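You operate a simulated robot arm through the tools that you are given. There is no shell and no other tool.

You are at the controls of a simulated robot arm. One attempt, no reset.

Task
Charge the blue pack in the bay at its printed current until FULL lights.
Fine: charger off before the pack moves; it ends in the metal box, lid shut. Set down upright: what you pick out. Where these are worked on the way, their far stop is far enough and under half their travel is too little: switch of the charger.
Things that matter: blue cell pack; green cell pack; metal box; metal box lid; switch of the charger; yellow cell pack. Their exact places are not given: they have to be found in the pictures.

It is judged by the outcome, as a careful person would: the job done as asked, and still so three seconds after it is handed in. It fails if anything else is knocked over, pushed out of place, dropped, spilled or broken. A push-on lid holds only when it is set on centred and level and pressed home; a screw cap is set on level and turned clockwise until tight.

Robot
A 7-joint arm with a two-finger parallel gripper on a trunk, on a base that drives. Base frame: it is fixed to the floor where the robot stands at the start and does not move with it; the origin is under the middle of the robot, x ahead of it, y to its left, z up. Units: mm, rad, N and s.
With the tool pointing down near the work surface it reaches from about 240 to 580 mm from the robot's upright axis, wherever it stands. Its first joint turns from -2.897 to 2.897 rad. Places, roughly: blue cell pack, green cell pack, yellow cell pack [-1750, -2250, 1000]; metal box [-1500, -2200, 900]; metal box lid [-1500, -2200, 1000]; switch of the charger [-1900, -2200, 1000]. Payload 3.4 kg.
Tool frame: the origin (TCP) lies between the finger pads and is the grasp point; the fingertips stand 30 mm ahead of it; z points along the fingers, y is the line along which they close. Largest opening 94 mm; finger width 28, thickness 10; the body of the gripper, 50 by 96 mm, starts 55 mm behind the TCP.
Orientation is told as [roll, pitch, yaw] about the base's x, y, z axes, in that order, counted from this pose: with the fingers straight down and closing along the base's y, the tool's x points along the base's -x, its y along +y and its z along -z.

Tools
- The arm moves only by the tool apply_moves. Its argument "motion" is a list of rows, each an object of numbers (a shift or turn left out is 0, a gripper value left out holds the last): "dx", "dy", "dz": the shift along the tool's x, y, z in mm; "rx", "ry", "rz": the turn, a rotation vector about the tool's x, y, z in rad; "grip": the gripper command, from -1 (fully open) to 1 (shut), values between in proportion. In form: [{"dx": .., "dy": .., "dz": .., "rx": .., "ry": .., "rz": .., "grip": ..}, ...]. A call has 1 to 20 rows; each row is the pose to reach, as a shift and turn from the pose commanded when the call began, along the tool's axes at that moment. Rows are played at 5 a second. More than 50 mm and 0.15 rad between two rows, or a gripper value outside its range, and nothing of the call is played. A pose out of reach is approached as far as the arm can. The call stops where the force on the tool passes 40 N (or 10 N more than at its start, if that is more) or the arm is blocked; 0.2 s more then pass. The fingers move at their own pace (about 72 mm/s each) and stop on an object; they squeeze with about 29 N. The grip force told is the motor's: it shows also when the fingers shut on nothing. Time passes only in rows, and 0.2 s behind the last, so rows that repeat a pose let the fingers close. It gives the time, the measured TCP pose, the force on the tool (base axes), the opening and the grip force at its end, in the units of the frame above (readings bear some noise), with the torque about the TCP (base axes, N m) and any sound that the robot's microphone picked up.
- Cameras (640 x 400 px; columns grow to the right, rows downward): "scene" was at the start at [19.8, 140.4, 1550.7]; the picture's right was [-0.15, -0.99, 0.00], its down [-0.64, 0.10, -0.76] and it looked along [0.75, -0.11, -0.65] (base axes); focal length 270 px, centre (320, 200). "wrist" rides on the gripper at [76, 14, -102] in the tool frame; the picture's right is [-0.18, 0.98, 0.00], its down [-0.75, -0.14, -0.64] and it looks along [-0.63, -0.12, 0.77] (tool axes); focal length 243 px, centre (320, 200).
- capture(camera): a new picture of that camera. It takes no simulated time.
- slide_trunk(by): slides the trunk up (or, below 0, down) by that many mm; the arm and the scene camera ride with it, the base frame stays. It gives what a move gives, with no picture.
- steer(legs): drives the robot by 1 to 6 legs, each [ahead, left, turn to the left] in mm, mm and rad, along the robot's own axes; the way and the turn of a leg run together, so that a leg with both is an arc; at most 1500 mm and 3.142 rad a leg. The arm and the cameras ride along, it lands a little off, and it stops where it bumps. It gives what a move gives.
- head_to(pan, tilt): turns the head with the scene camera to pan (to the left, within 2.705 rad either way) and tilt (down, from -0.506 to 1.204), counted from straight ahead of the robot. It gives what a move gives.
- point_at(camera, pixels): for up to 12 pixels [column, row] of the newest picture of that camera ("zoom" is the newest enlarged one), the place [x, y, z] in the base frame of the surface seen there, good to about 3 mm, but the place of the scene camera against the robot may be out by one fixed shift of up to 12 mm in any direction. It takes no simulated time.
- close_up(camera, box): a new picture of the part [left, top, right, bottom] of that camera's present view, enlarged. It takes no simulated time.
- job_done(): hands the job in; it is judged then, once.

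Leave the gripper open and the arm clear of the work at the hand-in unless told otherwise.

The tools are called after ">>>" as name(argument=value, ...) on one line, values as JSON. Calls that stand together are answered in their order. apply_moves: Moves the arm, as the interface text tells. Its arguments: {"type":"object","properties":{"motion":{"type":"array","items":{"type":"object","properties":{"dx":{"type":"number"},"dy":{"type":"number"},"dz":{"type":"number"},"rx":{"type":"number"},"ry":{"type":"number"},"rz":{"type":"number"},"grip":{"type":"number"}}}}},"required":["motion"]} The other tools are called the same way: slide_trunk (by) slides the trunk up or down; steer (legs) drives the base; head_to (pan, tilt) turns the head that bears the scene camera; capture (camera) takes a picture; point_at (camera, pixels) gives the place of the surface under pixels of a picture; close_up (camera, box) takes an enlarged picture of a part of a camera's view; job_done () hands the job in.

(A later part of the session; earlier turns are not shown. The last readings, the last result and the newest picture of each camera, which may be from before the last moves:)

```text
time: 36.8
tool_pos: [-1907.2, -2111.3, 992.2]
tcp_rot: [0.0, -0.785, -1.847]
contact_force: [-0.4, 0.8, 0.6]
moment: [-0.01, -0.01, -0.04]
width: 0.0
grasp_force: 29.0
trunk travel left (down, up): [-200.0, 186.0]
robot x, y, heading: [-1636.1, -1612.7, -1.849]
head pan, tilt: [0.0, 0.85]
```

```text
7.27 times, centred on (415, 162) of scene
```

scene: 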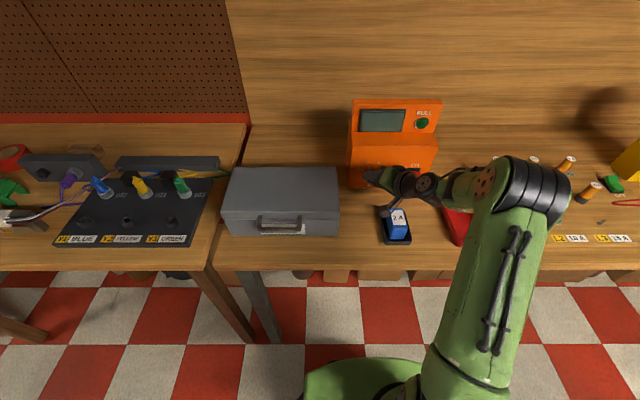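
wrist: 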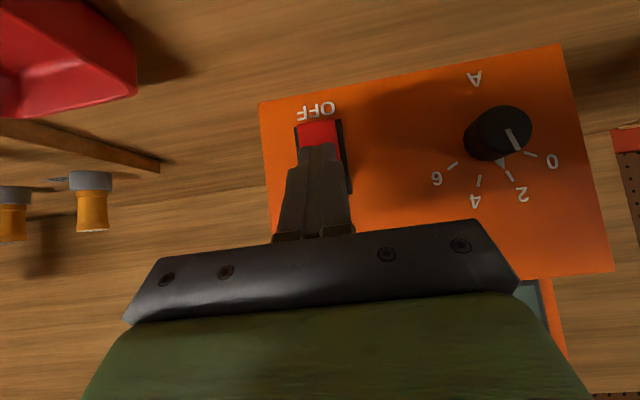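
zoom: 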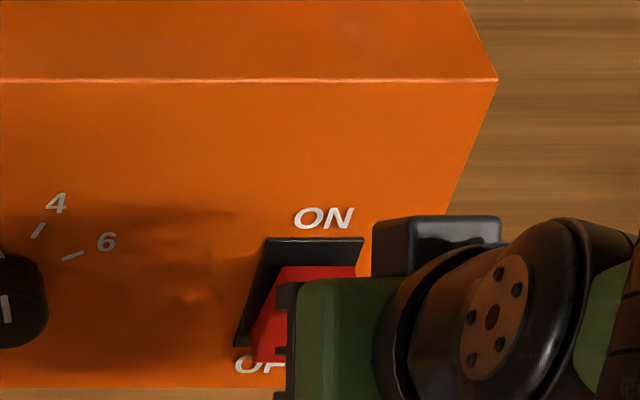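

The tips are in front of the ON end with no contact yet. I'll push straight into the panel along v in 4 mm steps, watching the force.

>>> apply_moves(motion=[{"dx": -2.83, "dz": 2.83}, {"dx": -5.66, "dz": 5.66}, {"dx": -8.5, "dz": 8.5}, {"dx": -11.3, "dz": 11.3}, {"dx": -14.1, "dz": 14.1}])

>>> close_up(camera="scene", box=[345, 95, 455, 190])

>>> capture(camera="wrist")

```text
time: 38.0
tool_pos: [-1912.1, -2130.5, 992.9]
tcp_rot: [0.003, -0.786, -1.851]
contact_force: [-0.7, 0.1, -0.3]
moment: [0.01, -0.01, -0.01]
width: 0.0
grasp_force: 29.0
trunk travel left (down, up): [-200.0, 186.0]
robot x, y, heading: [-1631.3, -1616.8, -1.847]
head pan, tilt: [0.0, 0.85]
```

```text
4.21 times, centred on (400, 142) of scene
```

zoom: 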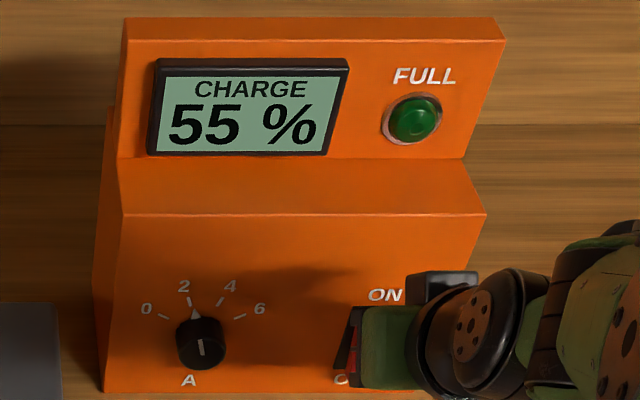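

```text
taken
```

wrist: 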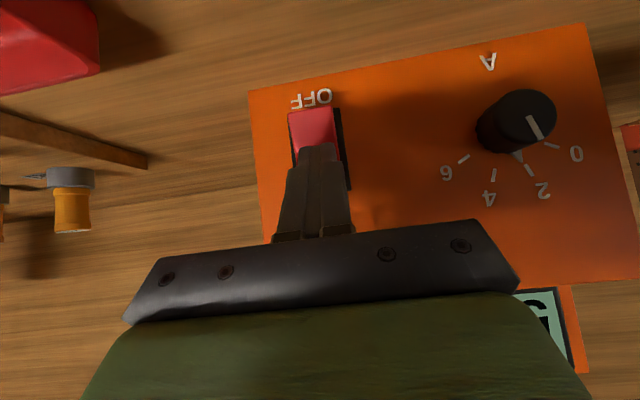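

The charger is on and the display reads "CHARGE 55 %". I'll back the tool off about 25 mm and look at the rocker while charging goes on.

>>> apply_moves(motion=[{"dx": 7, "dz": -7}, {"dx": 14, "dz": -14}, {"dx": 18, "dz": -18}, {"dx": 18, "dz": -18}, {"dx": 18, "dz": -18}])

>>> close_up(camera="scene", box=[345, 95, 455, 190])

>>> capture(camera="wrist")

>>> close_up(camera="wrist", box=[270, 70, 380, 170])

```text
time: 39.2
tool_pos: [-1905.6, -2105.9, 992.1]
tcp_rot: [-0.001, -0.784, -1.847]
contact_force: [0.0, 0.4, 0.7]
moment: [0.0, -0.04, 0.01]
width: 0.4
grasp_force: 29.2
trunk travel left (down, up): [-200.0, 186.0]
robot x, y, heading: [-1635.9, -1611.8, -1.851]
head pan, tilt: [0.0, 0.85]
```

```text
4.21 times, centred on (400, 142) of scene
```

zoom: 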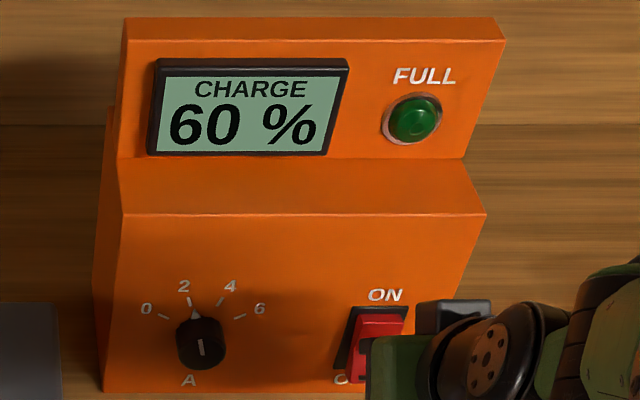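

```text
taken
```

wrist: 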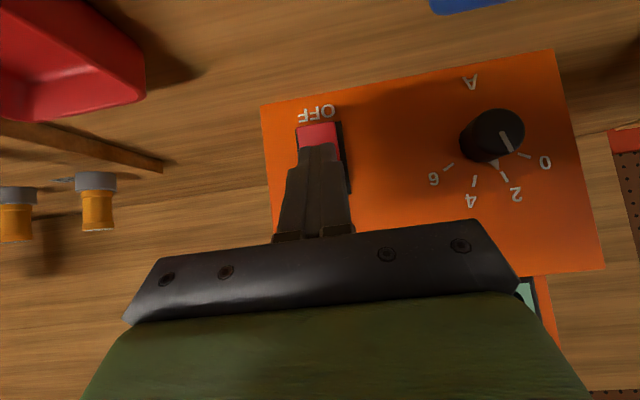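

```text
4.00 times, centred on (325, 120) of wrist
```

zoom: 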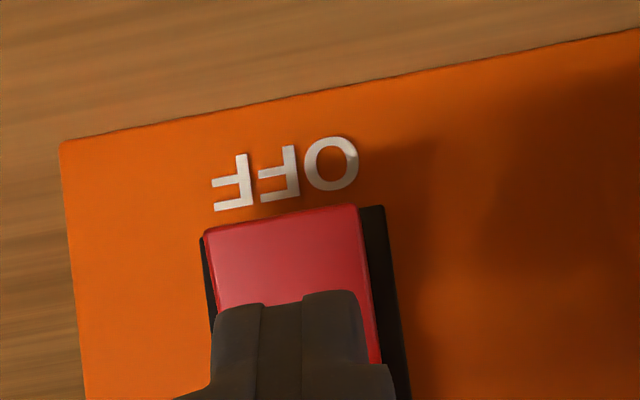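

Charge is rising about 4 % per second and is now at 60 %. Meanwhile I'll lower the fingertips 35 mm to stand ready in front of the OFF end.

>>> apply_moves(motion=[{"dx": 8, "dz": 8}, {"dx": 16, "dz": 16}, {"dx": 24.7, "dz": 24.7}])

>>> capture(camera="wrist")

>>> close_up(camera="scene", box=[345, 95, 455, 250])

```text
time: 40.0
tool_pos: [-1905.5, -2106.1, 958.1]
tcp_rot: [0.002, -0.786, -1.85]
contact_force: [0.7, 0.0, 0.0]
moment: [0.01, -0.03, -0.02]
width: 0.0
grasp_force: 28.8
trunk travel left (down, up): [-200.0, 186.0]
robot x, y, heading: [-1633.8, -1617.7, -1.846]
head pan, tilt: [0.0, 0.85]
```

```text
taken
```

wrist: 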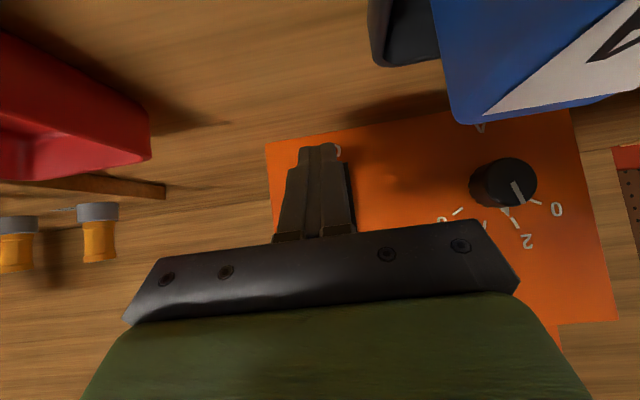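

```text
2.58 times, centred on (400, 172) of scene
```

zoom: 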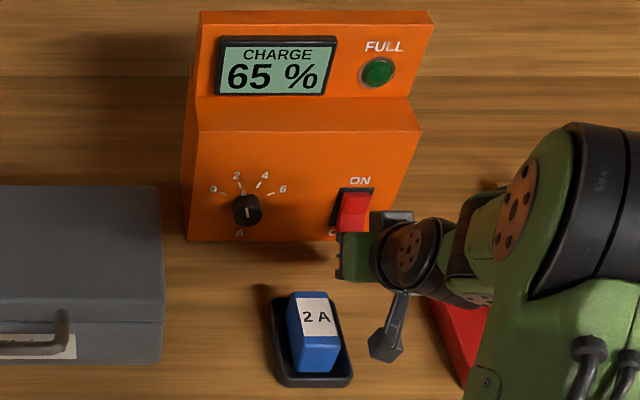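

The reading is 65 % and nothing is touching. I'll wait about 4 s in place.

>>> apply_moves(motion=[{"dx": 2, "dz": 2}, {"dx": 2, "dz": 2}, {"dx": 2, "dz": 2}, {"dx": 2, "dz": 2}, {"dx": 2, "dz": 2}, {"dx": 2, "dz": 2}, {"dx": 2, "dz": 2}, {"dx": 2, "dz": 2}, {"dx": 2, "dz": 2}, {"dx": 2, "dz": 2}, {"dx": 2, "dz": 2}, {"dx": 2, "dz": 2}, {"dx": 2, "dz": 2}, {"dx": 2, "dz": 2}, {"dx": 2, "dz": 2}, {"dx": 2, "dz": 2}, {"dx": 2, "dz": 2}, {"dx": 2, "dz": 2}])

>>> close_up(camera="scene", box=[345, 95, 455, 190])

```text
time: 43.8
tool_pos: [-1905.5, -2105.9, 955.7]
tcp_rot: [0.0, -0.786, -1.848]
contact_force: [-0.1, 0.8, -0.4]
moment: [0.0, 0.01, 0.0]
width: 0.1
grasp_force: 28.9
trunk travel left (down, up): [-200.0, 186.0]
robot x, y, heading: [-1632.7, -1612.3, -1.845]
head pan, tilt: [0.0, 0.85]
```

```text
4.21 times, centred on (400, 142) of scene
```

zoom: 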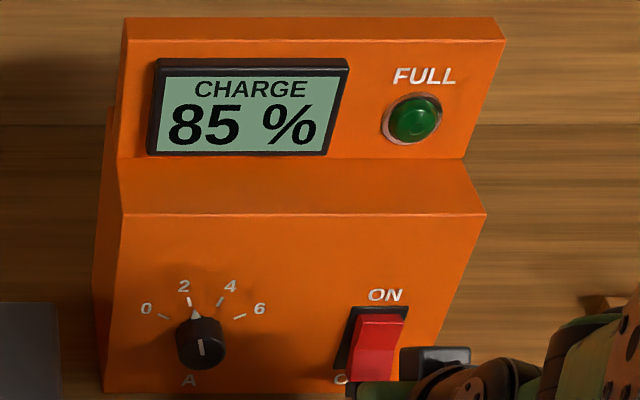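

At 85 % with about 3 s to go, I'll wait 2.4 s more and look again.

>>> apply_moves(motion=[{"dx": 0}, {"dx": 0}, {"dx": 0}, {"dx": 0}, {"dx": 0}, {"dx": 0}, {"dx": 0}, {"dx": 0}, {"dx": 0}, {"dx": 0}, {"dx": 0}])

>>> close_up(camera="scene", box=[345, 95, 455, 190])

```text
time: 46.2
tool_pos: [-1906.0, -2105.8, 955.1]
tcp_rot: [0.0, -0.788, -1.848]
contact_force: [0.1, 0.8, -1.0]
moment: [-0.03, -0.01, 0.04]
width: 0.0
grasp_force: 29.5
trunk travel left (down, up): [-200.0, 186.0]
robot x, y, heading: [-1635.7, -1616.1, -1.851]
head pan, tilt: [0.0, 0.85]
```

```text
4.21 times, centred on (400, 142) of scene
```

zoom: 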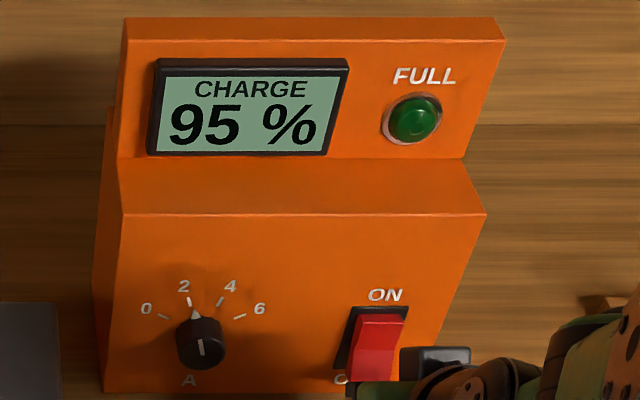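

At 95 %, I'll wait about 1 s more.

>>> apply_moves(motion=[{"dx": 0}, {"dx": 0}, {"dx": 0}, {"dx": 0}, {"dx": 0}])

>>> close_up(camera="scene", box=[345, 95, 455, 190])

```text
time: 47.4
tool_pos: [-1905.6, -2106.2, 955.5]
tcp_rot: [-0.001, -0.785, -1.847]
contact_force: [0.3, 0.2, -0.4]
moment: [0.0, -0.01, -0.02]
width: 0.0
grasp_force: 29.6
trunk travel left (down, up): [-200.0, 186.0]
robot x, y, heading: [-1638.6, -1613.2, -1.85]
head pan, tilt: [0.0, 0.85]
```

```text
4.21 times, centred on (400, 142) of scene
```

zoom: 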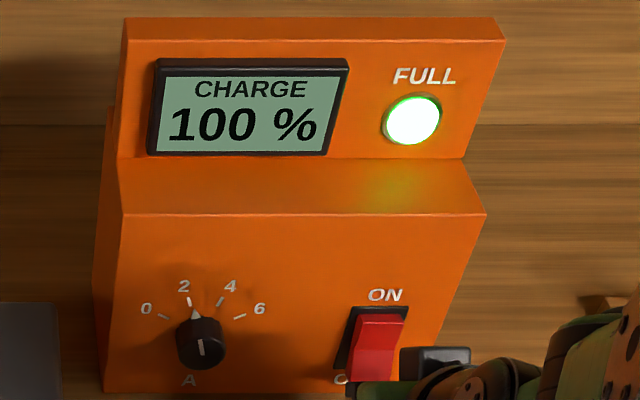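

FULL is lit at 100 %. Now I push the OFF end in along v.

>>> apply_moves(motion=[{"dx": -3.5, "dz": 3.5}, {"dx": -7, "dz": 7}, {"dx": -10, "dz": 10}, {"dx": -13, "dz": 13}, {"dx": -16, "dz": 16}, {"dx": -18, "dz": 18}])

>>> close_up(camera="scene", box=[345, 95, 455, 190])

```text
time: 48.8
tool_pos: [-1911.9, -2131.1, 956.1]
tcp_rot: [0.0, -0.785, -1.848]
contact_force: [0.9, 0.0, 0.8]
moment: [0.0, -0.01, -0.01]
width: 0.0
grasp_force: 29.0
trunk travel left (down, up): [-200.0, 186.0]
robot x, y, heading: [-1635.4, -1615.2, -1.847]
head pan, tilt: [0.0, 0.85]
```

```text
4.21 times, centred on (400, 142) of scene
```

zoom: 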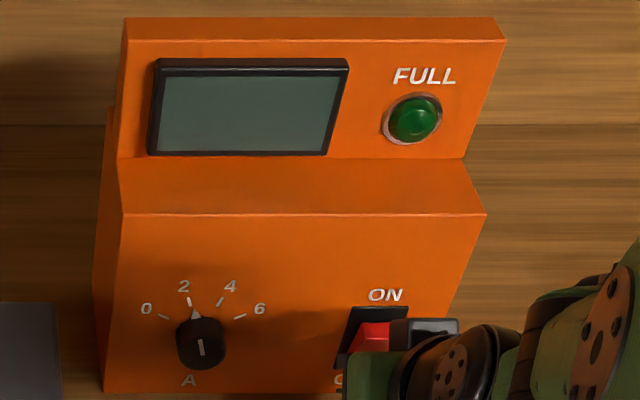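

The display is dark and the charger is off. I'll retract straight back, then up, and return the tool to vertical.

>>> apply_moves(motion=[{"dx": 9, "dz": -9}, {"dx": 18, "dz": -18}, {"dx": -5, "dz": -41}, {"dx": -30, "dz": -66}, {"dx": -60, "dz": -96}, {"dx": -90, "dz": -126}, {"dx": -115, "dz": -151}])

>>> capture(camera="scene")

>>> close_up(camera="scene", box=[340, 90, 460, 250])

```text
time: 50.4
tool_pos: [-1905.3, -2104.8, 1144.4]
tcp_rot: [-0.001, -0.786, -1.85]
contact_force: [-0.4, -0.2, 0.0]
moment: [-0.01, -0.02, 0.03]
width: 0.0
grasp_force: 28.8
trunk travel left (down, up): [-200.0, 186.0]
robot x, y, heading: [-1633.4, -1612.7, -1.851]
head pan, tilt: [0.0, 0.85]
```

```text
taken
```

scene: 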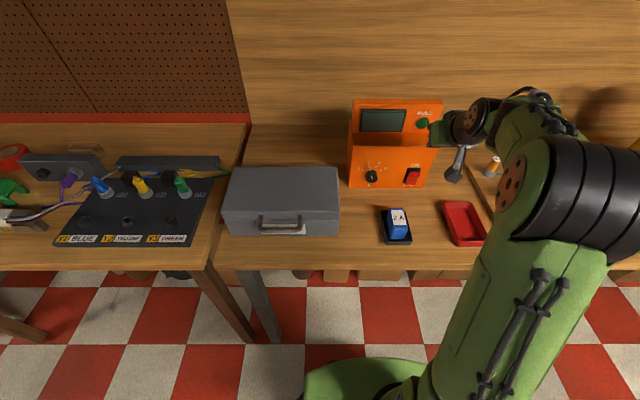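

```text
2.50 times, centred on (400, 170) of scene
```

zoom: 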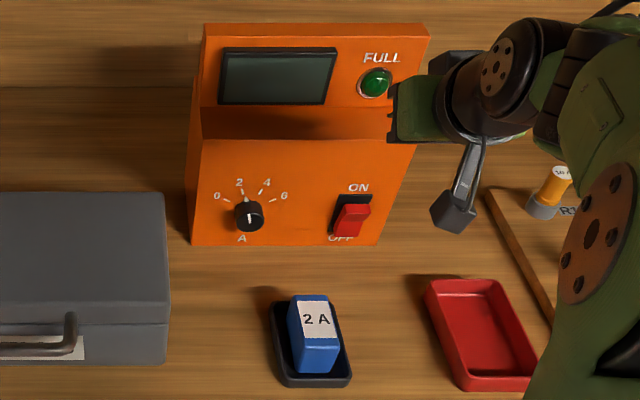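

The rocker is back at OFF and the charger is dark. Next is the metal box. I'll straighten the tool to vertical, pull back and drive the base 180 mm left to stand in front of the box.

>>> apply_moves(motion=[{"dx": 18, "dy": 16, "dz": -30, "ry": 0.131, "grip": 0.5}, {"dx": 35, "dy": 33, "dz": -60, "ry": 0.262, "grip": 0}, {"dx": 53, "dy": 50, "dz": -89, "ry": 0.393, "grip": -0.5}, {"dx": 71, "dy": 66, "dz": -118, "ry": 0.524, "grip": -0.5}, {"dx": 88, "dy": 83, "dz": -148, "ry": 0.655, "grip": -0.5}, {"dx": 106, "dy": 100, "dz": -177, "ry": 0.785, "grip": -0.5}])

>>> steer(legs=[[0, 180, 0]])

>>> capture(camera="scene")

>>> capture(camera="wrist")

```text
time: 51.8
tool_pos: [-1753.4, -1940.0, 1193.8]
tcp_rot: [0.001, 0.001, -1.849]
contact_force: [0.3, -0.2, 0.0]
moment: [0.02, 0.02, -0.02]
width: 70.3
grasp_force: 0.0
trunk travel left (down, up): [-200.0, 186.0]
robot x, y, heading: [-1632.9, -1616.4, -1.849]
head pan, tilt: [0.0, 0.85]
```

```text
time: 53.3
tool_pos: [-1578.8, -1989.9, 1193.0]
tcp_rot: [-0.001, 0.0, -1.847]
contact_force: [0.0, -0.5, 0.5]
moment: [0.01, 0.02, 0.0]
width: 70.5
grasp_force: 0.0
trunk travel left (down, up): [-200.0, 186.0]
robot x, y, heading: [-1459.8, -1658.8, -1.842]
head pan, tilt: [0.0, 0.85]
```

```text
taken
```

scene: 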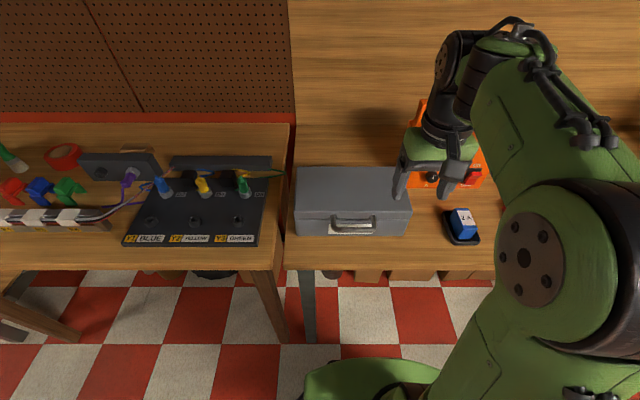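

```text
taken
```

wrist: 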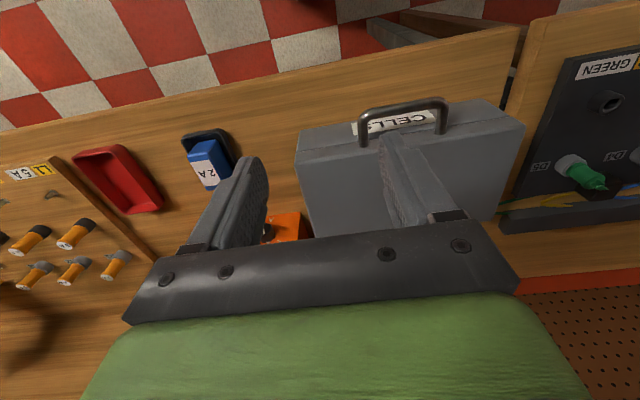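

I'll enlarge the box in the wrist view and measure the handle, lid and seam.

>>> close_up(camera="wrist", box=[290, 80, 530, 230])

>>> point_at(camera="zoom", pixels=[[205, 80], [300, 60], [400, 50], [195, 135], [415, 105], [60, 175], [560, 105], [60, 125], [540, 75], [330, 140], [130, 250], [580, 150]])

```text
2.67 times, centred on (410, 155) of wrist
```

zoom: 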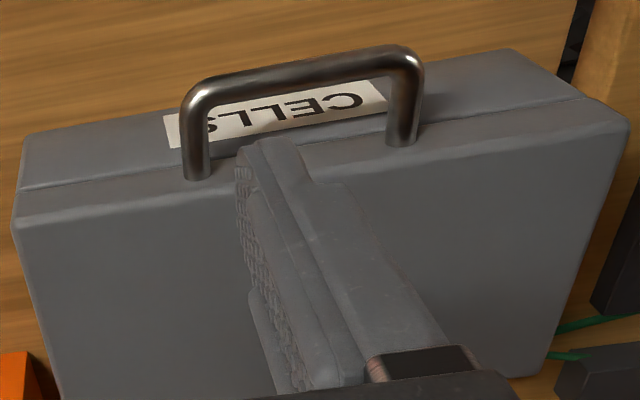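

```text
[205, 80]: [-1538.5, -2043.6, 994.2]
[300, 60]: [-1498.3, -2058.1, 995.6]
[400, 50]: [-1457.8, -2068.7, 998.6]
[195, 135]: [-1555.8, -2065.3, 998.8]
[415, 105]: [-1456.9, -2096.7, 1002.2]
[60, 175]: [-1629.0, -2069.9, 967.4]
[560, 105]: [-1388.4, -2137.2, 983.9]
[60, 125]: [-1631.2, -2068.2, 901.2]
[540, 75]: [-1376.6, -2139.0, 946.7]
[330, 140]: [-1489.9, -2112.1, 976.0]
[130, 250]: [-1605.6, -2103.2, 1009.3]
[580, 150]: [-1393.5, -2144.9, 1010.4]
```

Measured by the wrist camera:
- handle bar along u from 822 to 930, axis at v≈2392, z≈992
- lid front at v≈2440, lid top at z≈1010
- box back at about v≈2587

The lid looks hinged at the back. I'll turn the tool 90° about its axis so the fingers can close above and below the bar, and centre it on the handle.

>>> apply_moves(motion=[{"dy": 9, "rz": 0.1428}, {"dy": 17, "rz": 0.2856}, {"dy": 26, "rz": 0.4284}, {"dy": 35, "rz": 0.5712}, {"dy": 43, "rz": 0.714}, {"dy": 52, "rz": 0.8568}, {"dy": 61, "rz": 0.9996}, {"dy": 70, "rz": 1.1424}, {"dy": 78, "rz": 1.2852}, {"dy": 87, "rz": 1.428}, {"dy": 95, "rz": 1.5708}])

>>> capture(camera="wrist")

>>> capture(camera="scene")

```text
time: 55.7
tool_pos: [-1489.0, -2017.1, 1193.9]
tcp_rot: [-0.001, -0.001, 2.861]
contact_force: [0.5, -0.2, 0.4]
moment: [0.02, 0.01, 0.0]
width: 70.8
grasp_force: 0.1
trunk travel left (down, up): [-200.0, 186.0]
robot x, y, heading: [-1461.9, -1665.2, -1.847]
head pan, tilt: [0.0, 0.85]
```

```text
taken
```

wrist: 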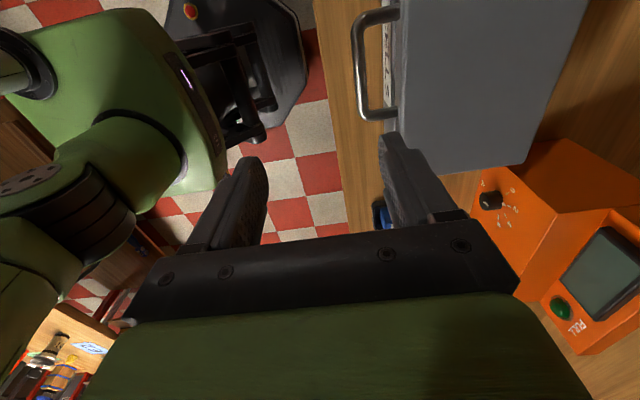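

```text
taken
```

scene: 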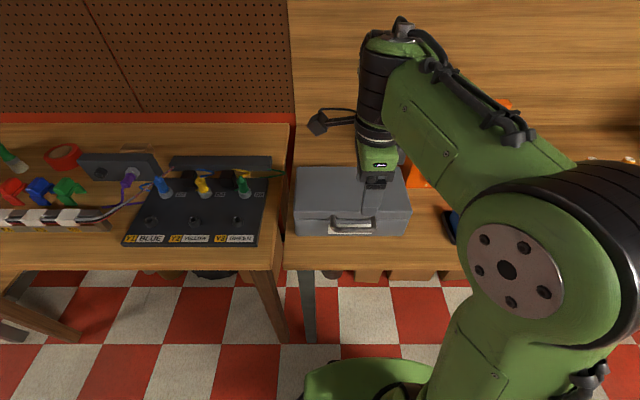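

The camera is on the left side and now looks across the box. I'll measure the box's back edge and the handle bar from here.

>>> point_at(camera="wrist", pixels=[[519, 158], [538, 100], [560, 50], [575, 10], [400, 60], [362, 70], [365, 30], [365, 100], [383, 15], [380, 113], [388, 60], [528, 100]])

>>> close_up(camera="wrist", box=[340, 0, 600, 180])

```text
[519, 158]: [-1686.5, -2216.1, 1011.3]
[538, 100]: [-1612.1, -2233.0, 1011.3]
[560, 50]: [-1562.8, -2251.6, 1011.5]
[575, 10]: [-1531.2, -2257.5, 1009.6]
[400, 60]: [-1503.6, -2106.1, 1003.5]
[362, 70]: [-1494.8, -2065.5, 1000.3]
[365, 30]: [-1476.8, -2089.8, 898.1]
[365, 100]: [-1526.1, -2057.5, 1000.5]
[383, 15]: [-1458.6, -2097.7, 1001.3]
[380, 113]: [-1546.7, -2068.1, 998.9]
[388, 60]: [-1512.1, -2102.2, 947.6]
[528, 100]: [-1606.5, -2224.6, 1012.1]
```

```text
2.22 times, centred on (470, 90) of wrist
```

zoom: 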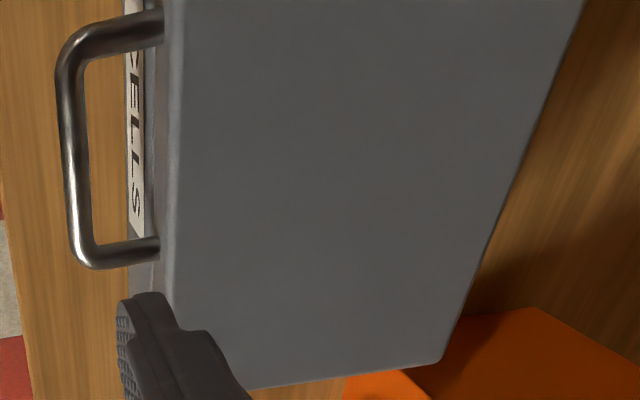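

The bar axis is at about v≈2394, z≈993 and the hinge line at about v≈2605. I'll pitch the tool 45° forward and come down to 80 mm short of the handle bar, with about 30 mm opening.

>>> apply_moves(motion=[{"dx": 0, "dy": -4, "dz": 10, "rx": -0.131, "grip": 0.36}, {"dx": 1, "dy": -8, "dz": 30, "rx": -0.262, "grip": 0.36}, {"dx": 1, "dy": -11, "dz": 55, "rx": -0.393, "grip": 0.36}, {"dx": 2, "dy": -14, "dz": 80, "rx": -0.524, "grip": 0.36}, {"dx": 2, "dy": -17, "dz": 110, "rx": -0.655, "grip": 0.36}, {"dx": 2, "dy": -19, "dz": 137, "rx": -0.785, "grip": 0.36}])

>>> capture(camera="wrist")

>>> capture(camera="scene")

```text
time: 57.1
tool_pos: [-1475.8, -2025.2, 1068.8]
tcp_rot: [0.783, 0.001, 2.866]
contact_force: [-0.4, -0.8, -0.1]
moment: [0.05, -0.01, 0.0]
width: 30.1
grasp_force: 0.1
out of reach, approached as far as the arm can: row 6
trunk travel left (down, up): [-200.0, 186.0]
robot x, y, heading: [-1457.4, -1663.2, -1.847]
head pan, tilt: [0.0, 0.85]
```

```text
taken
```

wrist: 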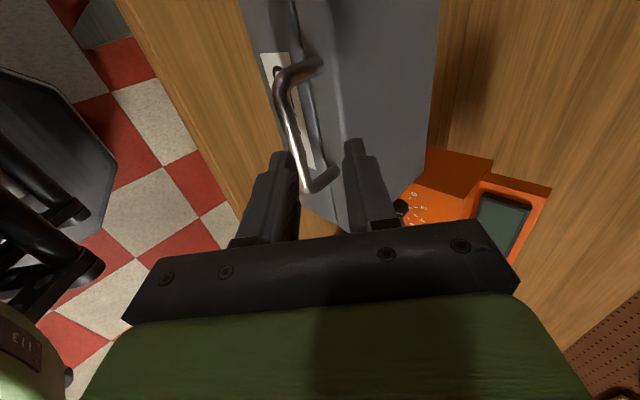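

```text
taken
```

scene: 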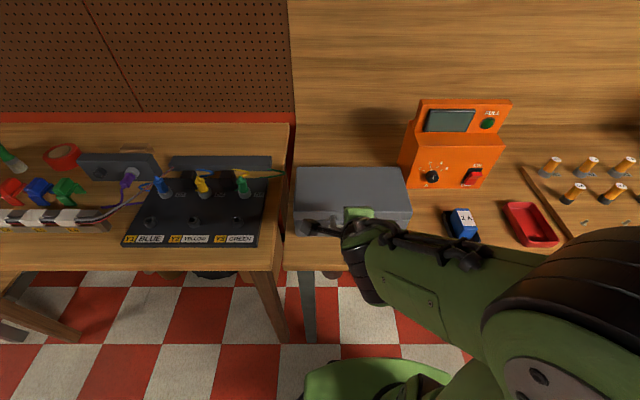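

The last pose was slightly out of reach because the arm is folded too close. Before choosing where to stand, I'll test the far end of the lid's arc in free air above the box.

>>> apply_moves(motion=[{"dy": 30, "dz": -30}, {"dy": 60, "dz": -60}, {"dy": 83, "dz": -83}, {"dy": 115, "dz": -51}, {"dy": 147, "dz": -19}, {"dy": 179, "dz": 13}, {"dy": 211, "dz": 45}, {"dy": 243, "dz": 77}, {"dy": 260, "dz": 94}])

>>> apply_moves(motion=[{"dy": 25, "dz": 25}, {"dy": 50, "dz": 50}, {"dy": 70, "dz": 70}])

```text
time: 59.1
tool_pos: [-1543.3, -2264.4, 1185.5]
tcp_rot: [0.782, 0.0, 2.864]
contact_force: [-0.7, -0.3, -0.5]
moment: [-0.04, 0.01, 0.03]
width: 30.4
grasp_force: 0.0
trunk travel left (down, up): [-200.0, 186.0]
robot x, y, heading: [-1460.0, -1665.0, -1.846]
head pan, tilt: [0.0, 0.85]
```

```text
time: 59.9
tool_pos: [-1567.2, -2343.2, 1184.4]
tcp_rot: [0.784, -0.001, 2.866]
contact_force: [0.1, -0.4, 0.0]
moment: [0.01, -0.03, 0.01]
width: 30.0
grasp_force: 0.0
out of reach, approached as far as the arm can: row 3
trunk travel left (down, up): [-200.0, 186.0]
robot x, y, heading: [-1460.1, -1664.7, -1.848]
head pan, tilt: [0.0, 0.85]
```

The far end works out to about 680 mm ahead. I'll raise the trunk 60 mm to gain reach at the top, then test whether the handle approach pose works from here.

>>> slide_trunk(by=60)

>>> apply_moves(motion=[{"dx": -2, "dy": -32, "dz": -32}, {"dx": -4, "dy": -65, "dz": -65}, {"dx": -6, "dy": -98, "dz": -98}, {"dx": -8, "dy": -131, "dz": -131}, {"dx": -10, "dy": -164, "dz": -164}, {"dx": -12, "dy": -197, "dz": -197}, {"dx": -13, "dy": -222, "dz": -222}])

```text
time: 60.9
tool_pos: [-1567.4, -2344.7, 1243.2]
tcp_rot: [0.784, 0.0, 2.865]
contact_force: [0.3, -0.5, -0.8]
moment: [0.01, -0.02, 0.01]
width: 30.1
grasp_force: 0.0
trunk travel left (down, up): [-260.0, 126.0]
robot x, y, heading: [-1457.1, -1663.5, -1.848]
head pan, tilt: [0.0, 0.85]
```

```text
time: 62.5
tool_pos: [-1492.9, -2036.6, 1242.7]
tcp_rot: [0.784, 0.0, 2.862]
contact_force: [-0.5, 0.1, 0.3]
moment: [0.0, 0.03, 0.0]
width: 30.3
grasp_force: 0.1
trunk travel left (down, up): [-260.0, 126.0]
robot x, y, heading: [-1462.1, -1662.6, -1.846]
head pan, tilt: [0.0, 0.85]
```

Reached. Now I descend to just outside the bar, with the bar about 49 mm ahead of the TCP along the fingers.

>>> apply_moves(motion=[{"dy": -31, "dz": 29}, {"dy": -62, "dz": 58}, {"dy": -93, "dz": 87}, {"dy": -124, "dz": 116}, {"dy": -155, "dz": 145}])

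>>> capture(camera="wrist")

>>> capture(camera="scene")

```text
time: 63.7
tool_pos: [-1487.1, -2058.3, 1061.9]
tcp_rot: [0.777, 0.001, 2.864]
contact_force: [-0.5, -0.6, -0.3]
moment: [0.1, 0.0, -0.06]
width: 30.2
grasp_force: 0.0
out of reach, approached as far as the arm can: row 4, 5
trunk travel left (down, up): [-260.0, 126.0]
robot x, y, heading: [-1459.0, -1664.1, -1.849]
head pan, tilt: [0.0, 0.85]
```

```text
taken
```

wrist: 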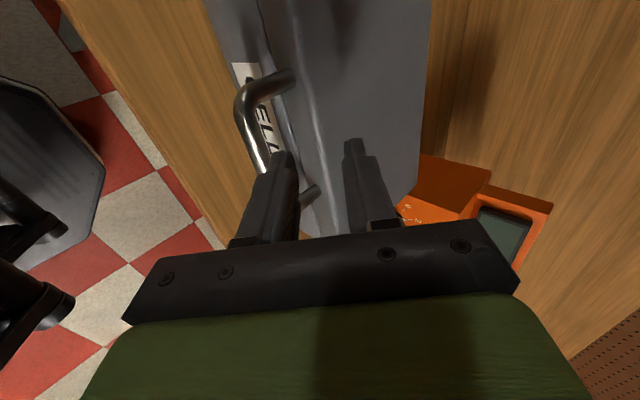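

```text
taken
```

scene: 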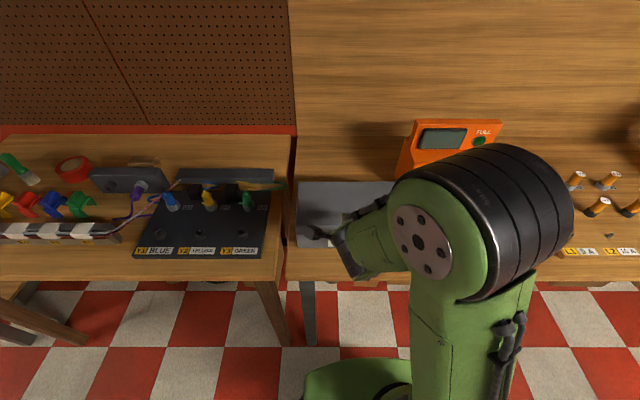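

Too folded from here. I'll lift clear, back the base off 75 mm, and return the trunk to its earlier height.

>>> apply_moves(motion=[{"dy": 28, "dz": -28}, {"dy": 57, "dz": -57}, {"dy": 85, "dz": -85}])

>>> steer(legs=[[-75, 0, 0]])

>>> slide_trunk(by=-60)

```text
time: 64.5
tool_pos: [-1487.9, -2052.3, 1186.6]
tcp_rot: [0.785, -0.001, 2.867]
contact_force: [-0.5, 0.3, 0.1]
moment: [0.0, 0.02, 0.0]
width: 30.0
grasp_force: 0.1
trunk travel left (down, up): [-260.0, 126.0]
robot x, y, heading: [-1459.2, -1666.1, -1.851]
head pan, tilt: [0.0, 0.85]
```

```text
time: 65.6
tool_pos: [-1468.5, -1979.0, 1188.5]
tcp_rot: [0.788, -0.001, 2.867]
contact_force: [0.9, 1.4, 0.4]
moment: [-0.01, 0.02, 0.0]
width: 30.0
grasp_force: 0.1
trunk travel left (down, up): [-260.0, 126.0]
robot x, y, heading: [-1437.3, -1586.5, -1.844]
head pan, tilt: [0.0, 0.85]
```

```text
time: 66.6
tool_pos: [-1467.8, -1982.5, 1126.7]
tcp_rot: [0.785, 0.001, 2.865]
contact_force: [-0.6, 0.2, 0.9]
moment: [0.03, -0.01, 0.02]
width: 30.3
grasp_force: 0.1
trunk travel left (down, up): [-200.0, 186.0]
robot x, y, heading: [-1440.2, -1591.6, -1.847]
head pan, tilt: [0.0, 0.85]
```

Now I approach the handle bar again, stopping with the bar about 19 mm past the fingertips.

>>> apply_moves(motion=[{"dx": -3, "dy": -12, "dz": 36}, {"dx": -6, "dy": -24, "dz": 73}, {"dx": -9, "dy": -35.4, "dz": 108.9}])

>>> capture(camera="wrist")

>>> close_up(camera="wrist", box=[200, 30, 440, 240])

```text
time: 67.4
tool_pos: [-1490.8, -2030.1, 1024.2]
tcp_rot: [0.785, -0.001, 2.867]
contact_force: [0.1, -0.7, -0.9]
moment: [0.01, -0.02, -0.03]
width: 30.0
grasp_force: 0.1
trunk travel left (down, up): [-200.0, 186.0]
robot x, y, heading: [-1443.3, -1593.1, -1.844]
head pan, tilt: [0.0, 0.85]
```

```text
taken
```

wrist: 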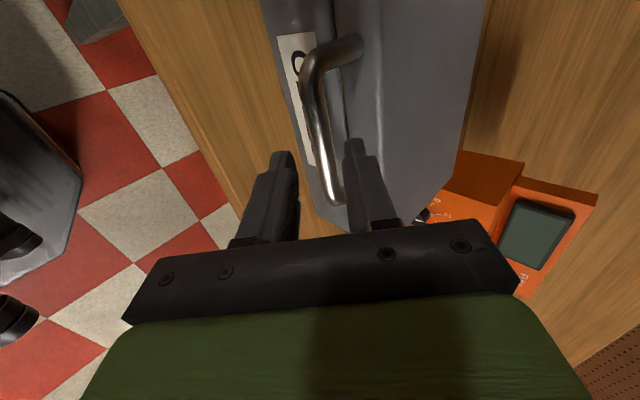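

```text
1.90 times, centred on (320, 135) of wrist
```

zoom: 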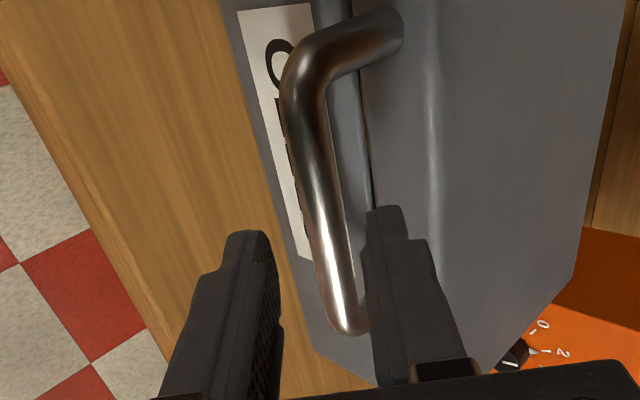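

The bar lies on the line between the fingertips. I'll measure it once more from here.

>>> point_at(camera="wrist", pixels=[[317, 100], [322, 125], [328, 160], [311, 80], [330, 180], [345, 48], [281, 158], [354, 148], [365, 100]])

```text
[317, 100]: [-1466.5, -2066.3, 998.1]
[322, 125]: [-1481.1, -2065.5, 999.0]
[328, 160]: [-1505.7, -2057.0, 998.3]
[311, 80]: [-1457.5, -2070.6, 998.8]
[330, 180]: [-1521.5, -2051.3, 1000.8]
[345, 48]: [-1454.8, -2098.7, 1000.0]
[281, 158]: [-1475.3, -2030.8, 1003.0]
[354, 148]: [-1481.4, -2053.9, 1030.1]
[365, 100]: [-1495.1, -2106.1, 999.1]
```

Bar axis confirmed at v≈2394.5, z≈994.5. I'll advance 32 mm along the fingers so the bar sits between them, then narrow the opening to a loose cage of about 18 mm.

>>> apply_moves(motion=[{"dy": 1, "dz": 11}, {"dy": 2, "dz": 22}, {"dy": 2.3, "dz": 31.6}, {"dy": 2.3, "dz": 31.6, "grip": 0.617}, {"dy": 2.3, "dz": 31.6, "grip": 0.617}])

>>> close_up(camera="wrist", box=[200, 30, 440, 240])

```text
time: 68.6
tool_pos: [-1496.5, -2052.9, 1002.6]
tcp_rot: [0.784, 0.0, 2.866]
contact_force: [-0.7, 0.4, 0.3]
moment: [-0.01, -0.02, 0.03]
width: 18.3
grasp_force: 0.0
trunk travel left (down, up): [-200.0, 186.0]
robot x, y, heading: [-1440.3, -1590.2, -1.842]
head pan, tilt: [0.0, 0.85]
```

```text
1.90 times, centred on (320, 135) of wrist
```

zoom: 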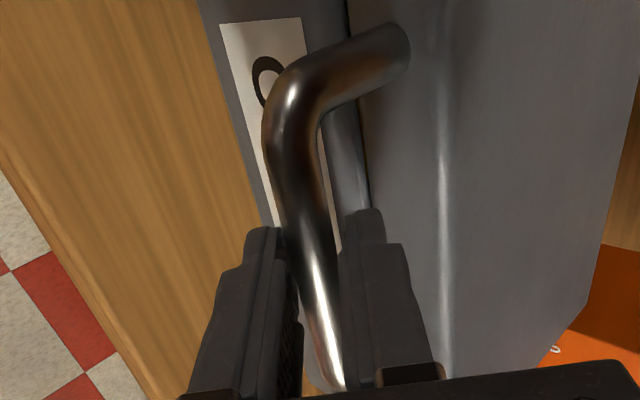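

The bar is caged with no contact force. I'll lift a little along the expected arc (about 5° of lid opening) and see whether the lid hinges.

>>> apply_moves(motion=[{"dy": 6, "dz": -3.6}, {"dy": 12.4, "dz": -7.2}, {"dy": 18.6, "dz": -10.8}])

>>> close_up(camera="wrist", box=[200, 0, 500, 240])

>>> capture(camera="scene")

```text
time: 69.4
tool_pos: [-1498.6, -2056.9, 1026.9]
tcp_rot: [0.784, -0.001, 2.865]
contact_force: [0.8, 3.7, -1.8]
moment: [0.07, -0.05, 0.0]
width: 19.8
grasp_force: 2.0
trunk travel left (down, up): [-200.0, 186.0]
robot x, y, heading: [-1442.8, -1590.0, -1.847]
head pan, tilt: [0.0, 0.85]
```

```text
1.67 times, centred on (350, 120) of wrist
```

zoom: 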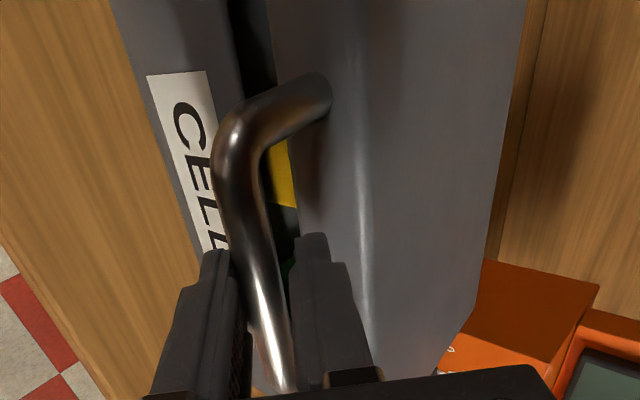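

```text
taken
```

scene: 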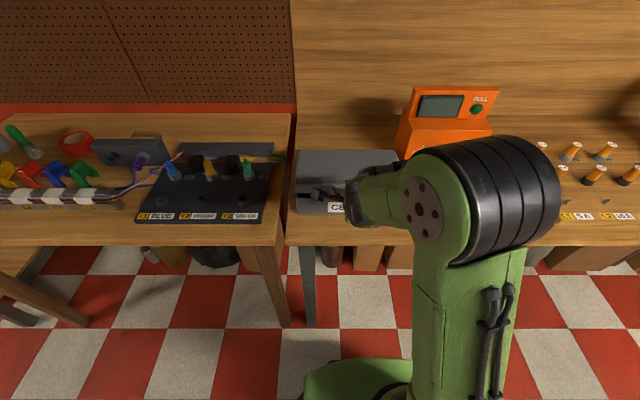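

The lid hinges open, forces are tiny, and I can see a yellow pack inside. I'll continue along the arc to about 30°.

>>> apply_moves(motion=[{"dy": 7.9, "dz": -4.8}, {"dy": 15.9, "dz": -9.4}, {"dy": 24.2, "dz": -13.6}, {"dy": 32.6, "dz": -17.5}, {"dy": 41.2, "dz": -21}, {"dy": 49.9, "dz": -24}, {"dy": 58.8, "dz": -26.7}, {"dy": 67.8, "dz": -29.1}, {"dy": 76.9, "dz": -31}, {"dy": 86, "dz": -32.5}])

>>> capture(camera="wrist")

>>> capture(camera="scene")

```text
time: 71.6
tool_pos: [-1509.0, -2092.5, 1108.7]
tcp_rot: [0.785, 0.0, 2.863]
contact_force: [-0.3, 1.7, -0.6]
moment: [-0.03, 0.01, 0.01]
width: 18.8
grasp_force: 1.0
trunk travel left (down, up): [-200.0, 186.0]
robot x, y, heading: [-1441.9, -1590.1, -1.847]
head pan, tilt: [0.0, 0.85]
```

```text
taken
```

wrist: 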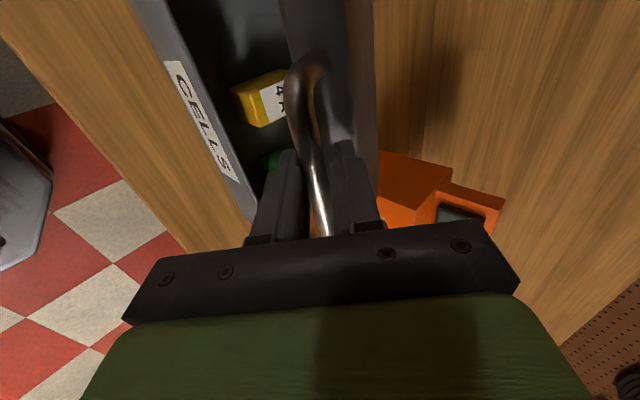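

```text
taken
```

scene: 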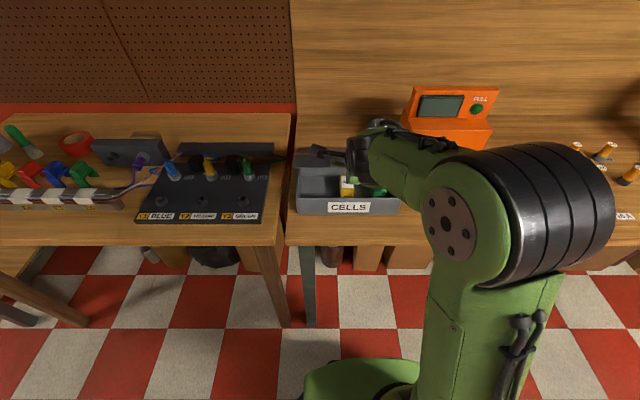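

It's working smoothly. I'll continue from 30° to about 60°.

>>> apply_moves(motion=[{"dy": 9.2, "dz": -1}, {"dy": 18.4, "dz": -1.8}, {"dy": 27.6, "dz": -2.1}, {"dy": 36.9, "dz": -2.1}, {"dy": 46.1, "dz": -1.5}, {"dy": 55.4, "dz": -0.7}, {"dy": 64.6, "dz": 0.7}, {"dy": 73.7, "dz": 2.3}, {"dy": 82.7, "dz": 4.5}, {"dy": 91.7, "dz": 6.9}, {"dy": 100.5, "dz": 9.8}, {"dy": 109.2, "dz": 13}])

>>> capture(camera="wrist")

>>> capture(camera="scene")

```text
time: 74.2
tool_pos: [-1532.4, -2175.7, 1176.5]
tcp_rot: [0.786, 0.001, 2.865]
contact_force: [-0.1, -0.6, 0.4]
moment: [-0.01, -0.02, 0.01]
width: 18.2
grasp_force: 0.0
trunk travel left (down, up): [-200.0, 186.0]
robot x, y, heading: [-1441.4, -1593.5, -1.846]
head pan, tilt: [0.0, 0.85]
```

```text
taken
```

wrist: 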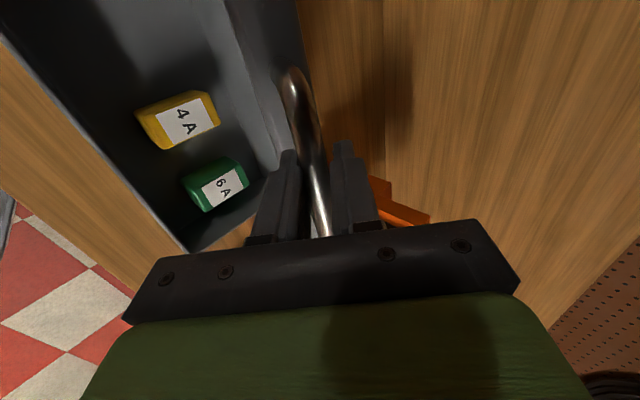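

```text
taken
```

scene: 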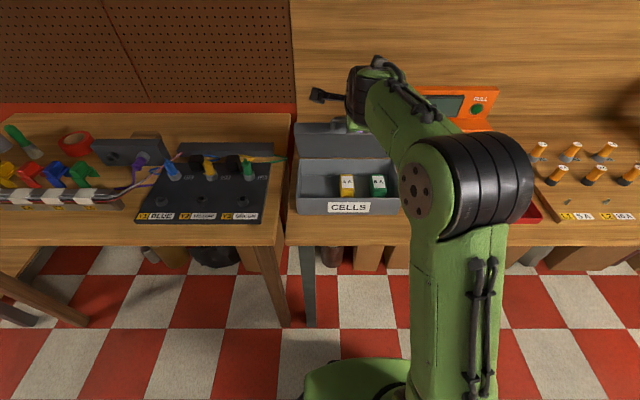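

Green (6 A) and yellow (4 A) packs lie in the right half of the box and the left half is free. I'll continue the lid to about 85°.

>>> apply_moves(motion=[{"dy": 8.5, "dz": 3.7}, {"dy": 16.9, "dz": 7.6}, {"dy": 25.1, "dz": 12}, {"dy": 33.1, "dz": 16.7}, {"dy": 40.8, "dz": 21.8}, {"dy": 48.4, "dz": 27.1}, {"dy": 55.6, "dz": 32.8}, {"dy": 62.7, "dz": 38.8}, {"dy": 69.4, "dz": 45.2}, {"dy": 76, "dz": 51.8}])

>>> capture(camera="wrist")

>>> capture(camera="scene")

```text
time: 76.4
tool_pos: [-1557.3, -2263.9, 1193.0]
tcp_rot: [0.785, -0.001, 2.865]
contact_force: [-0.4, -0.5, 0.4]
moment: [-0.04, 0.01, 0.03]
width: 18.1
grasp_force: 0.1
trunk travel left (down, up): [-200.0, 186.0]
robot x, y, heading: [-1442.0, -1590.5, -1.843]
head pan, tilt: [0.0, 0.85]
```

```text
taken
```

wrist: 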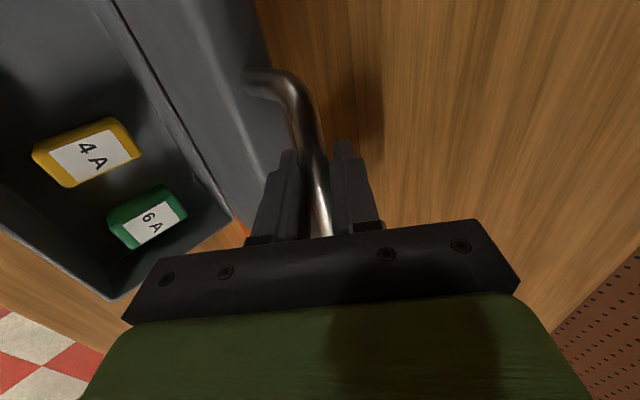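

```text
taken
```

scene: 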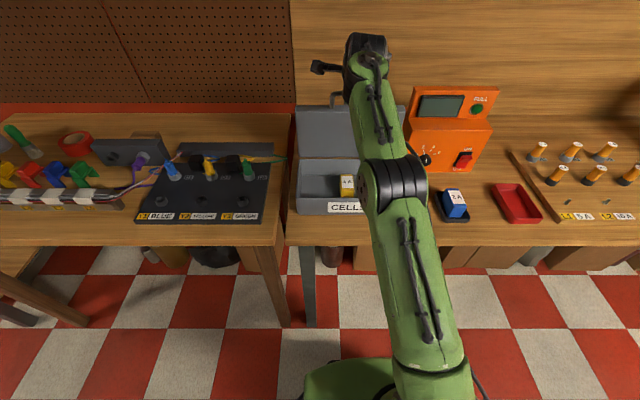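

The lid is close to vertical. I'll look closer at how it stands before letting go.

>>> close_up(camera="scene", box=[280, 50, 420, 220])

>>> close_up(camera="wrist", box=[160, 30, 460, 250])

>>> point_at(camera="scene", pixels=[[300, 110], [320, 110], [310, 130], [310, 150], [300, 155], [385, 110], [335, 98], [300, 140], [300, 120]])

```text
2.35 times, centred on (350, 135) of scene
```

zoom: 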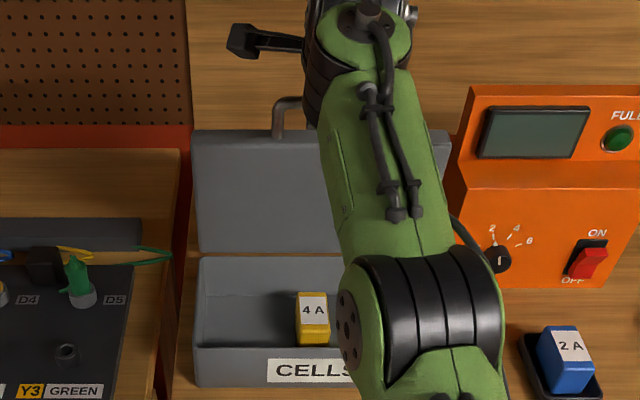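

```text
1.82 times, centred on (310, 140) of wrist
```

zoom: 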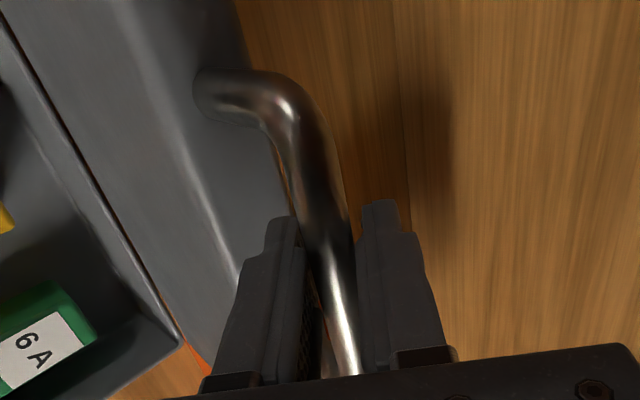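

```text
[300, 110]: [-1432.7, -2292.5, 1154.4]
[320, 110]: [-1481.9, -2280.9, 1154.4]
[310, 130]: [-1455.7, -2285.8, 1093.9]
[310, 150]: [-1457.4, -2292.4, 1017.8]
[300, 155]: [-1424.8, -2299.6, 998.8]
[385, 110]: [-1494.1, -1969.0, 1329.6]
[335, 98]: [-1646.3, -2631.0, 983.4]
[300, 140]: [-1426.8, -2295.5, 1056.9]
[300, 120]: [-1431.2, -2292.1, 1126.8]
```

The lid stands at about 88°, with its body behind the hinge line, so it should stay open or lean back. I'll withdraw the fingers slowly along their own direction and watch.

>>> apply_moves(motion=[{"dz": -6}, {"dz": -12}, {"dz": -18}])

>>> close_up(camera="scene", box=[280, 50, 420, 220])

>>> close_up(camera="wrist", box=[160, 30, 460, 250])

```text
time: 77.2
tool_pos: [-1554.2, -2251.1, 1205.4]
tcp_rot: [0.785, 0.001, 2.863]
contact_force: [-0.2, 0.3, -0.4]
moment: [-0.01, 0.0, 0.0]
width: 17.9
grasp_force: 0.1
trunk travel left (down, up): [-200.0, 186.0]
robot x, y, heading: [-1442.8, -1588.8, -1.847]
head pan, tilt: [0.0, 0.85]
```

```text
2.35 times, centred on (350, 135) of scene
```

zoom: 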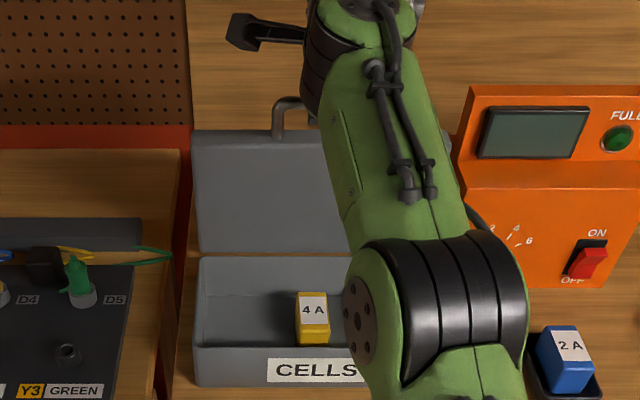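

```text
1.82 times, centred on (310, 140) of wrist
```

zoom: 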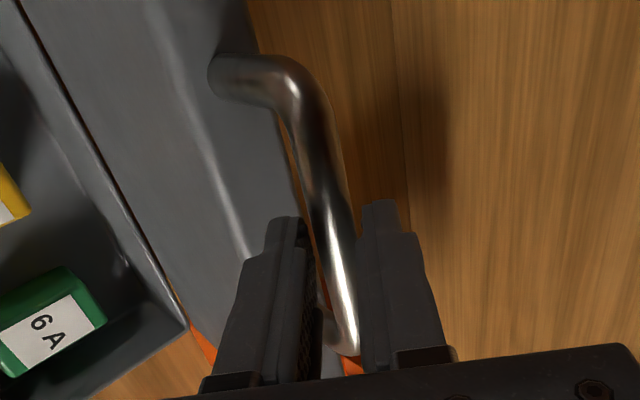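

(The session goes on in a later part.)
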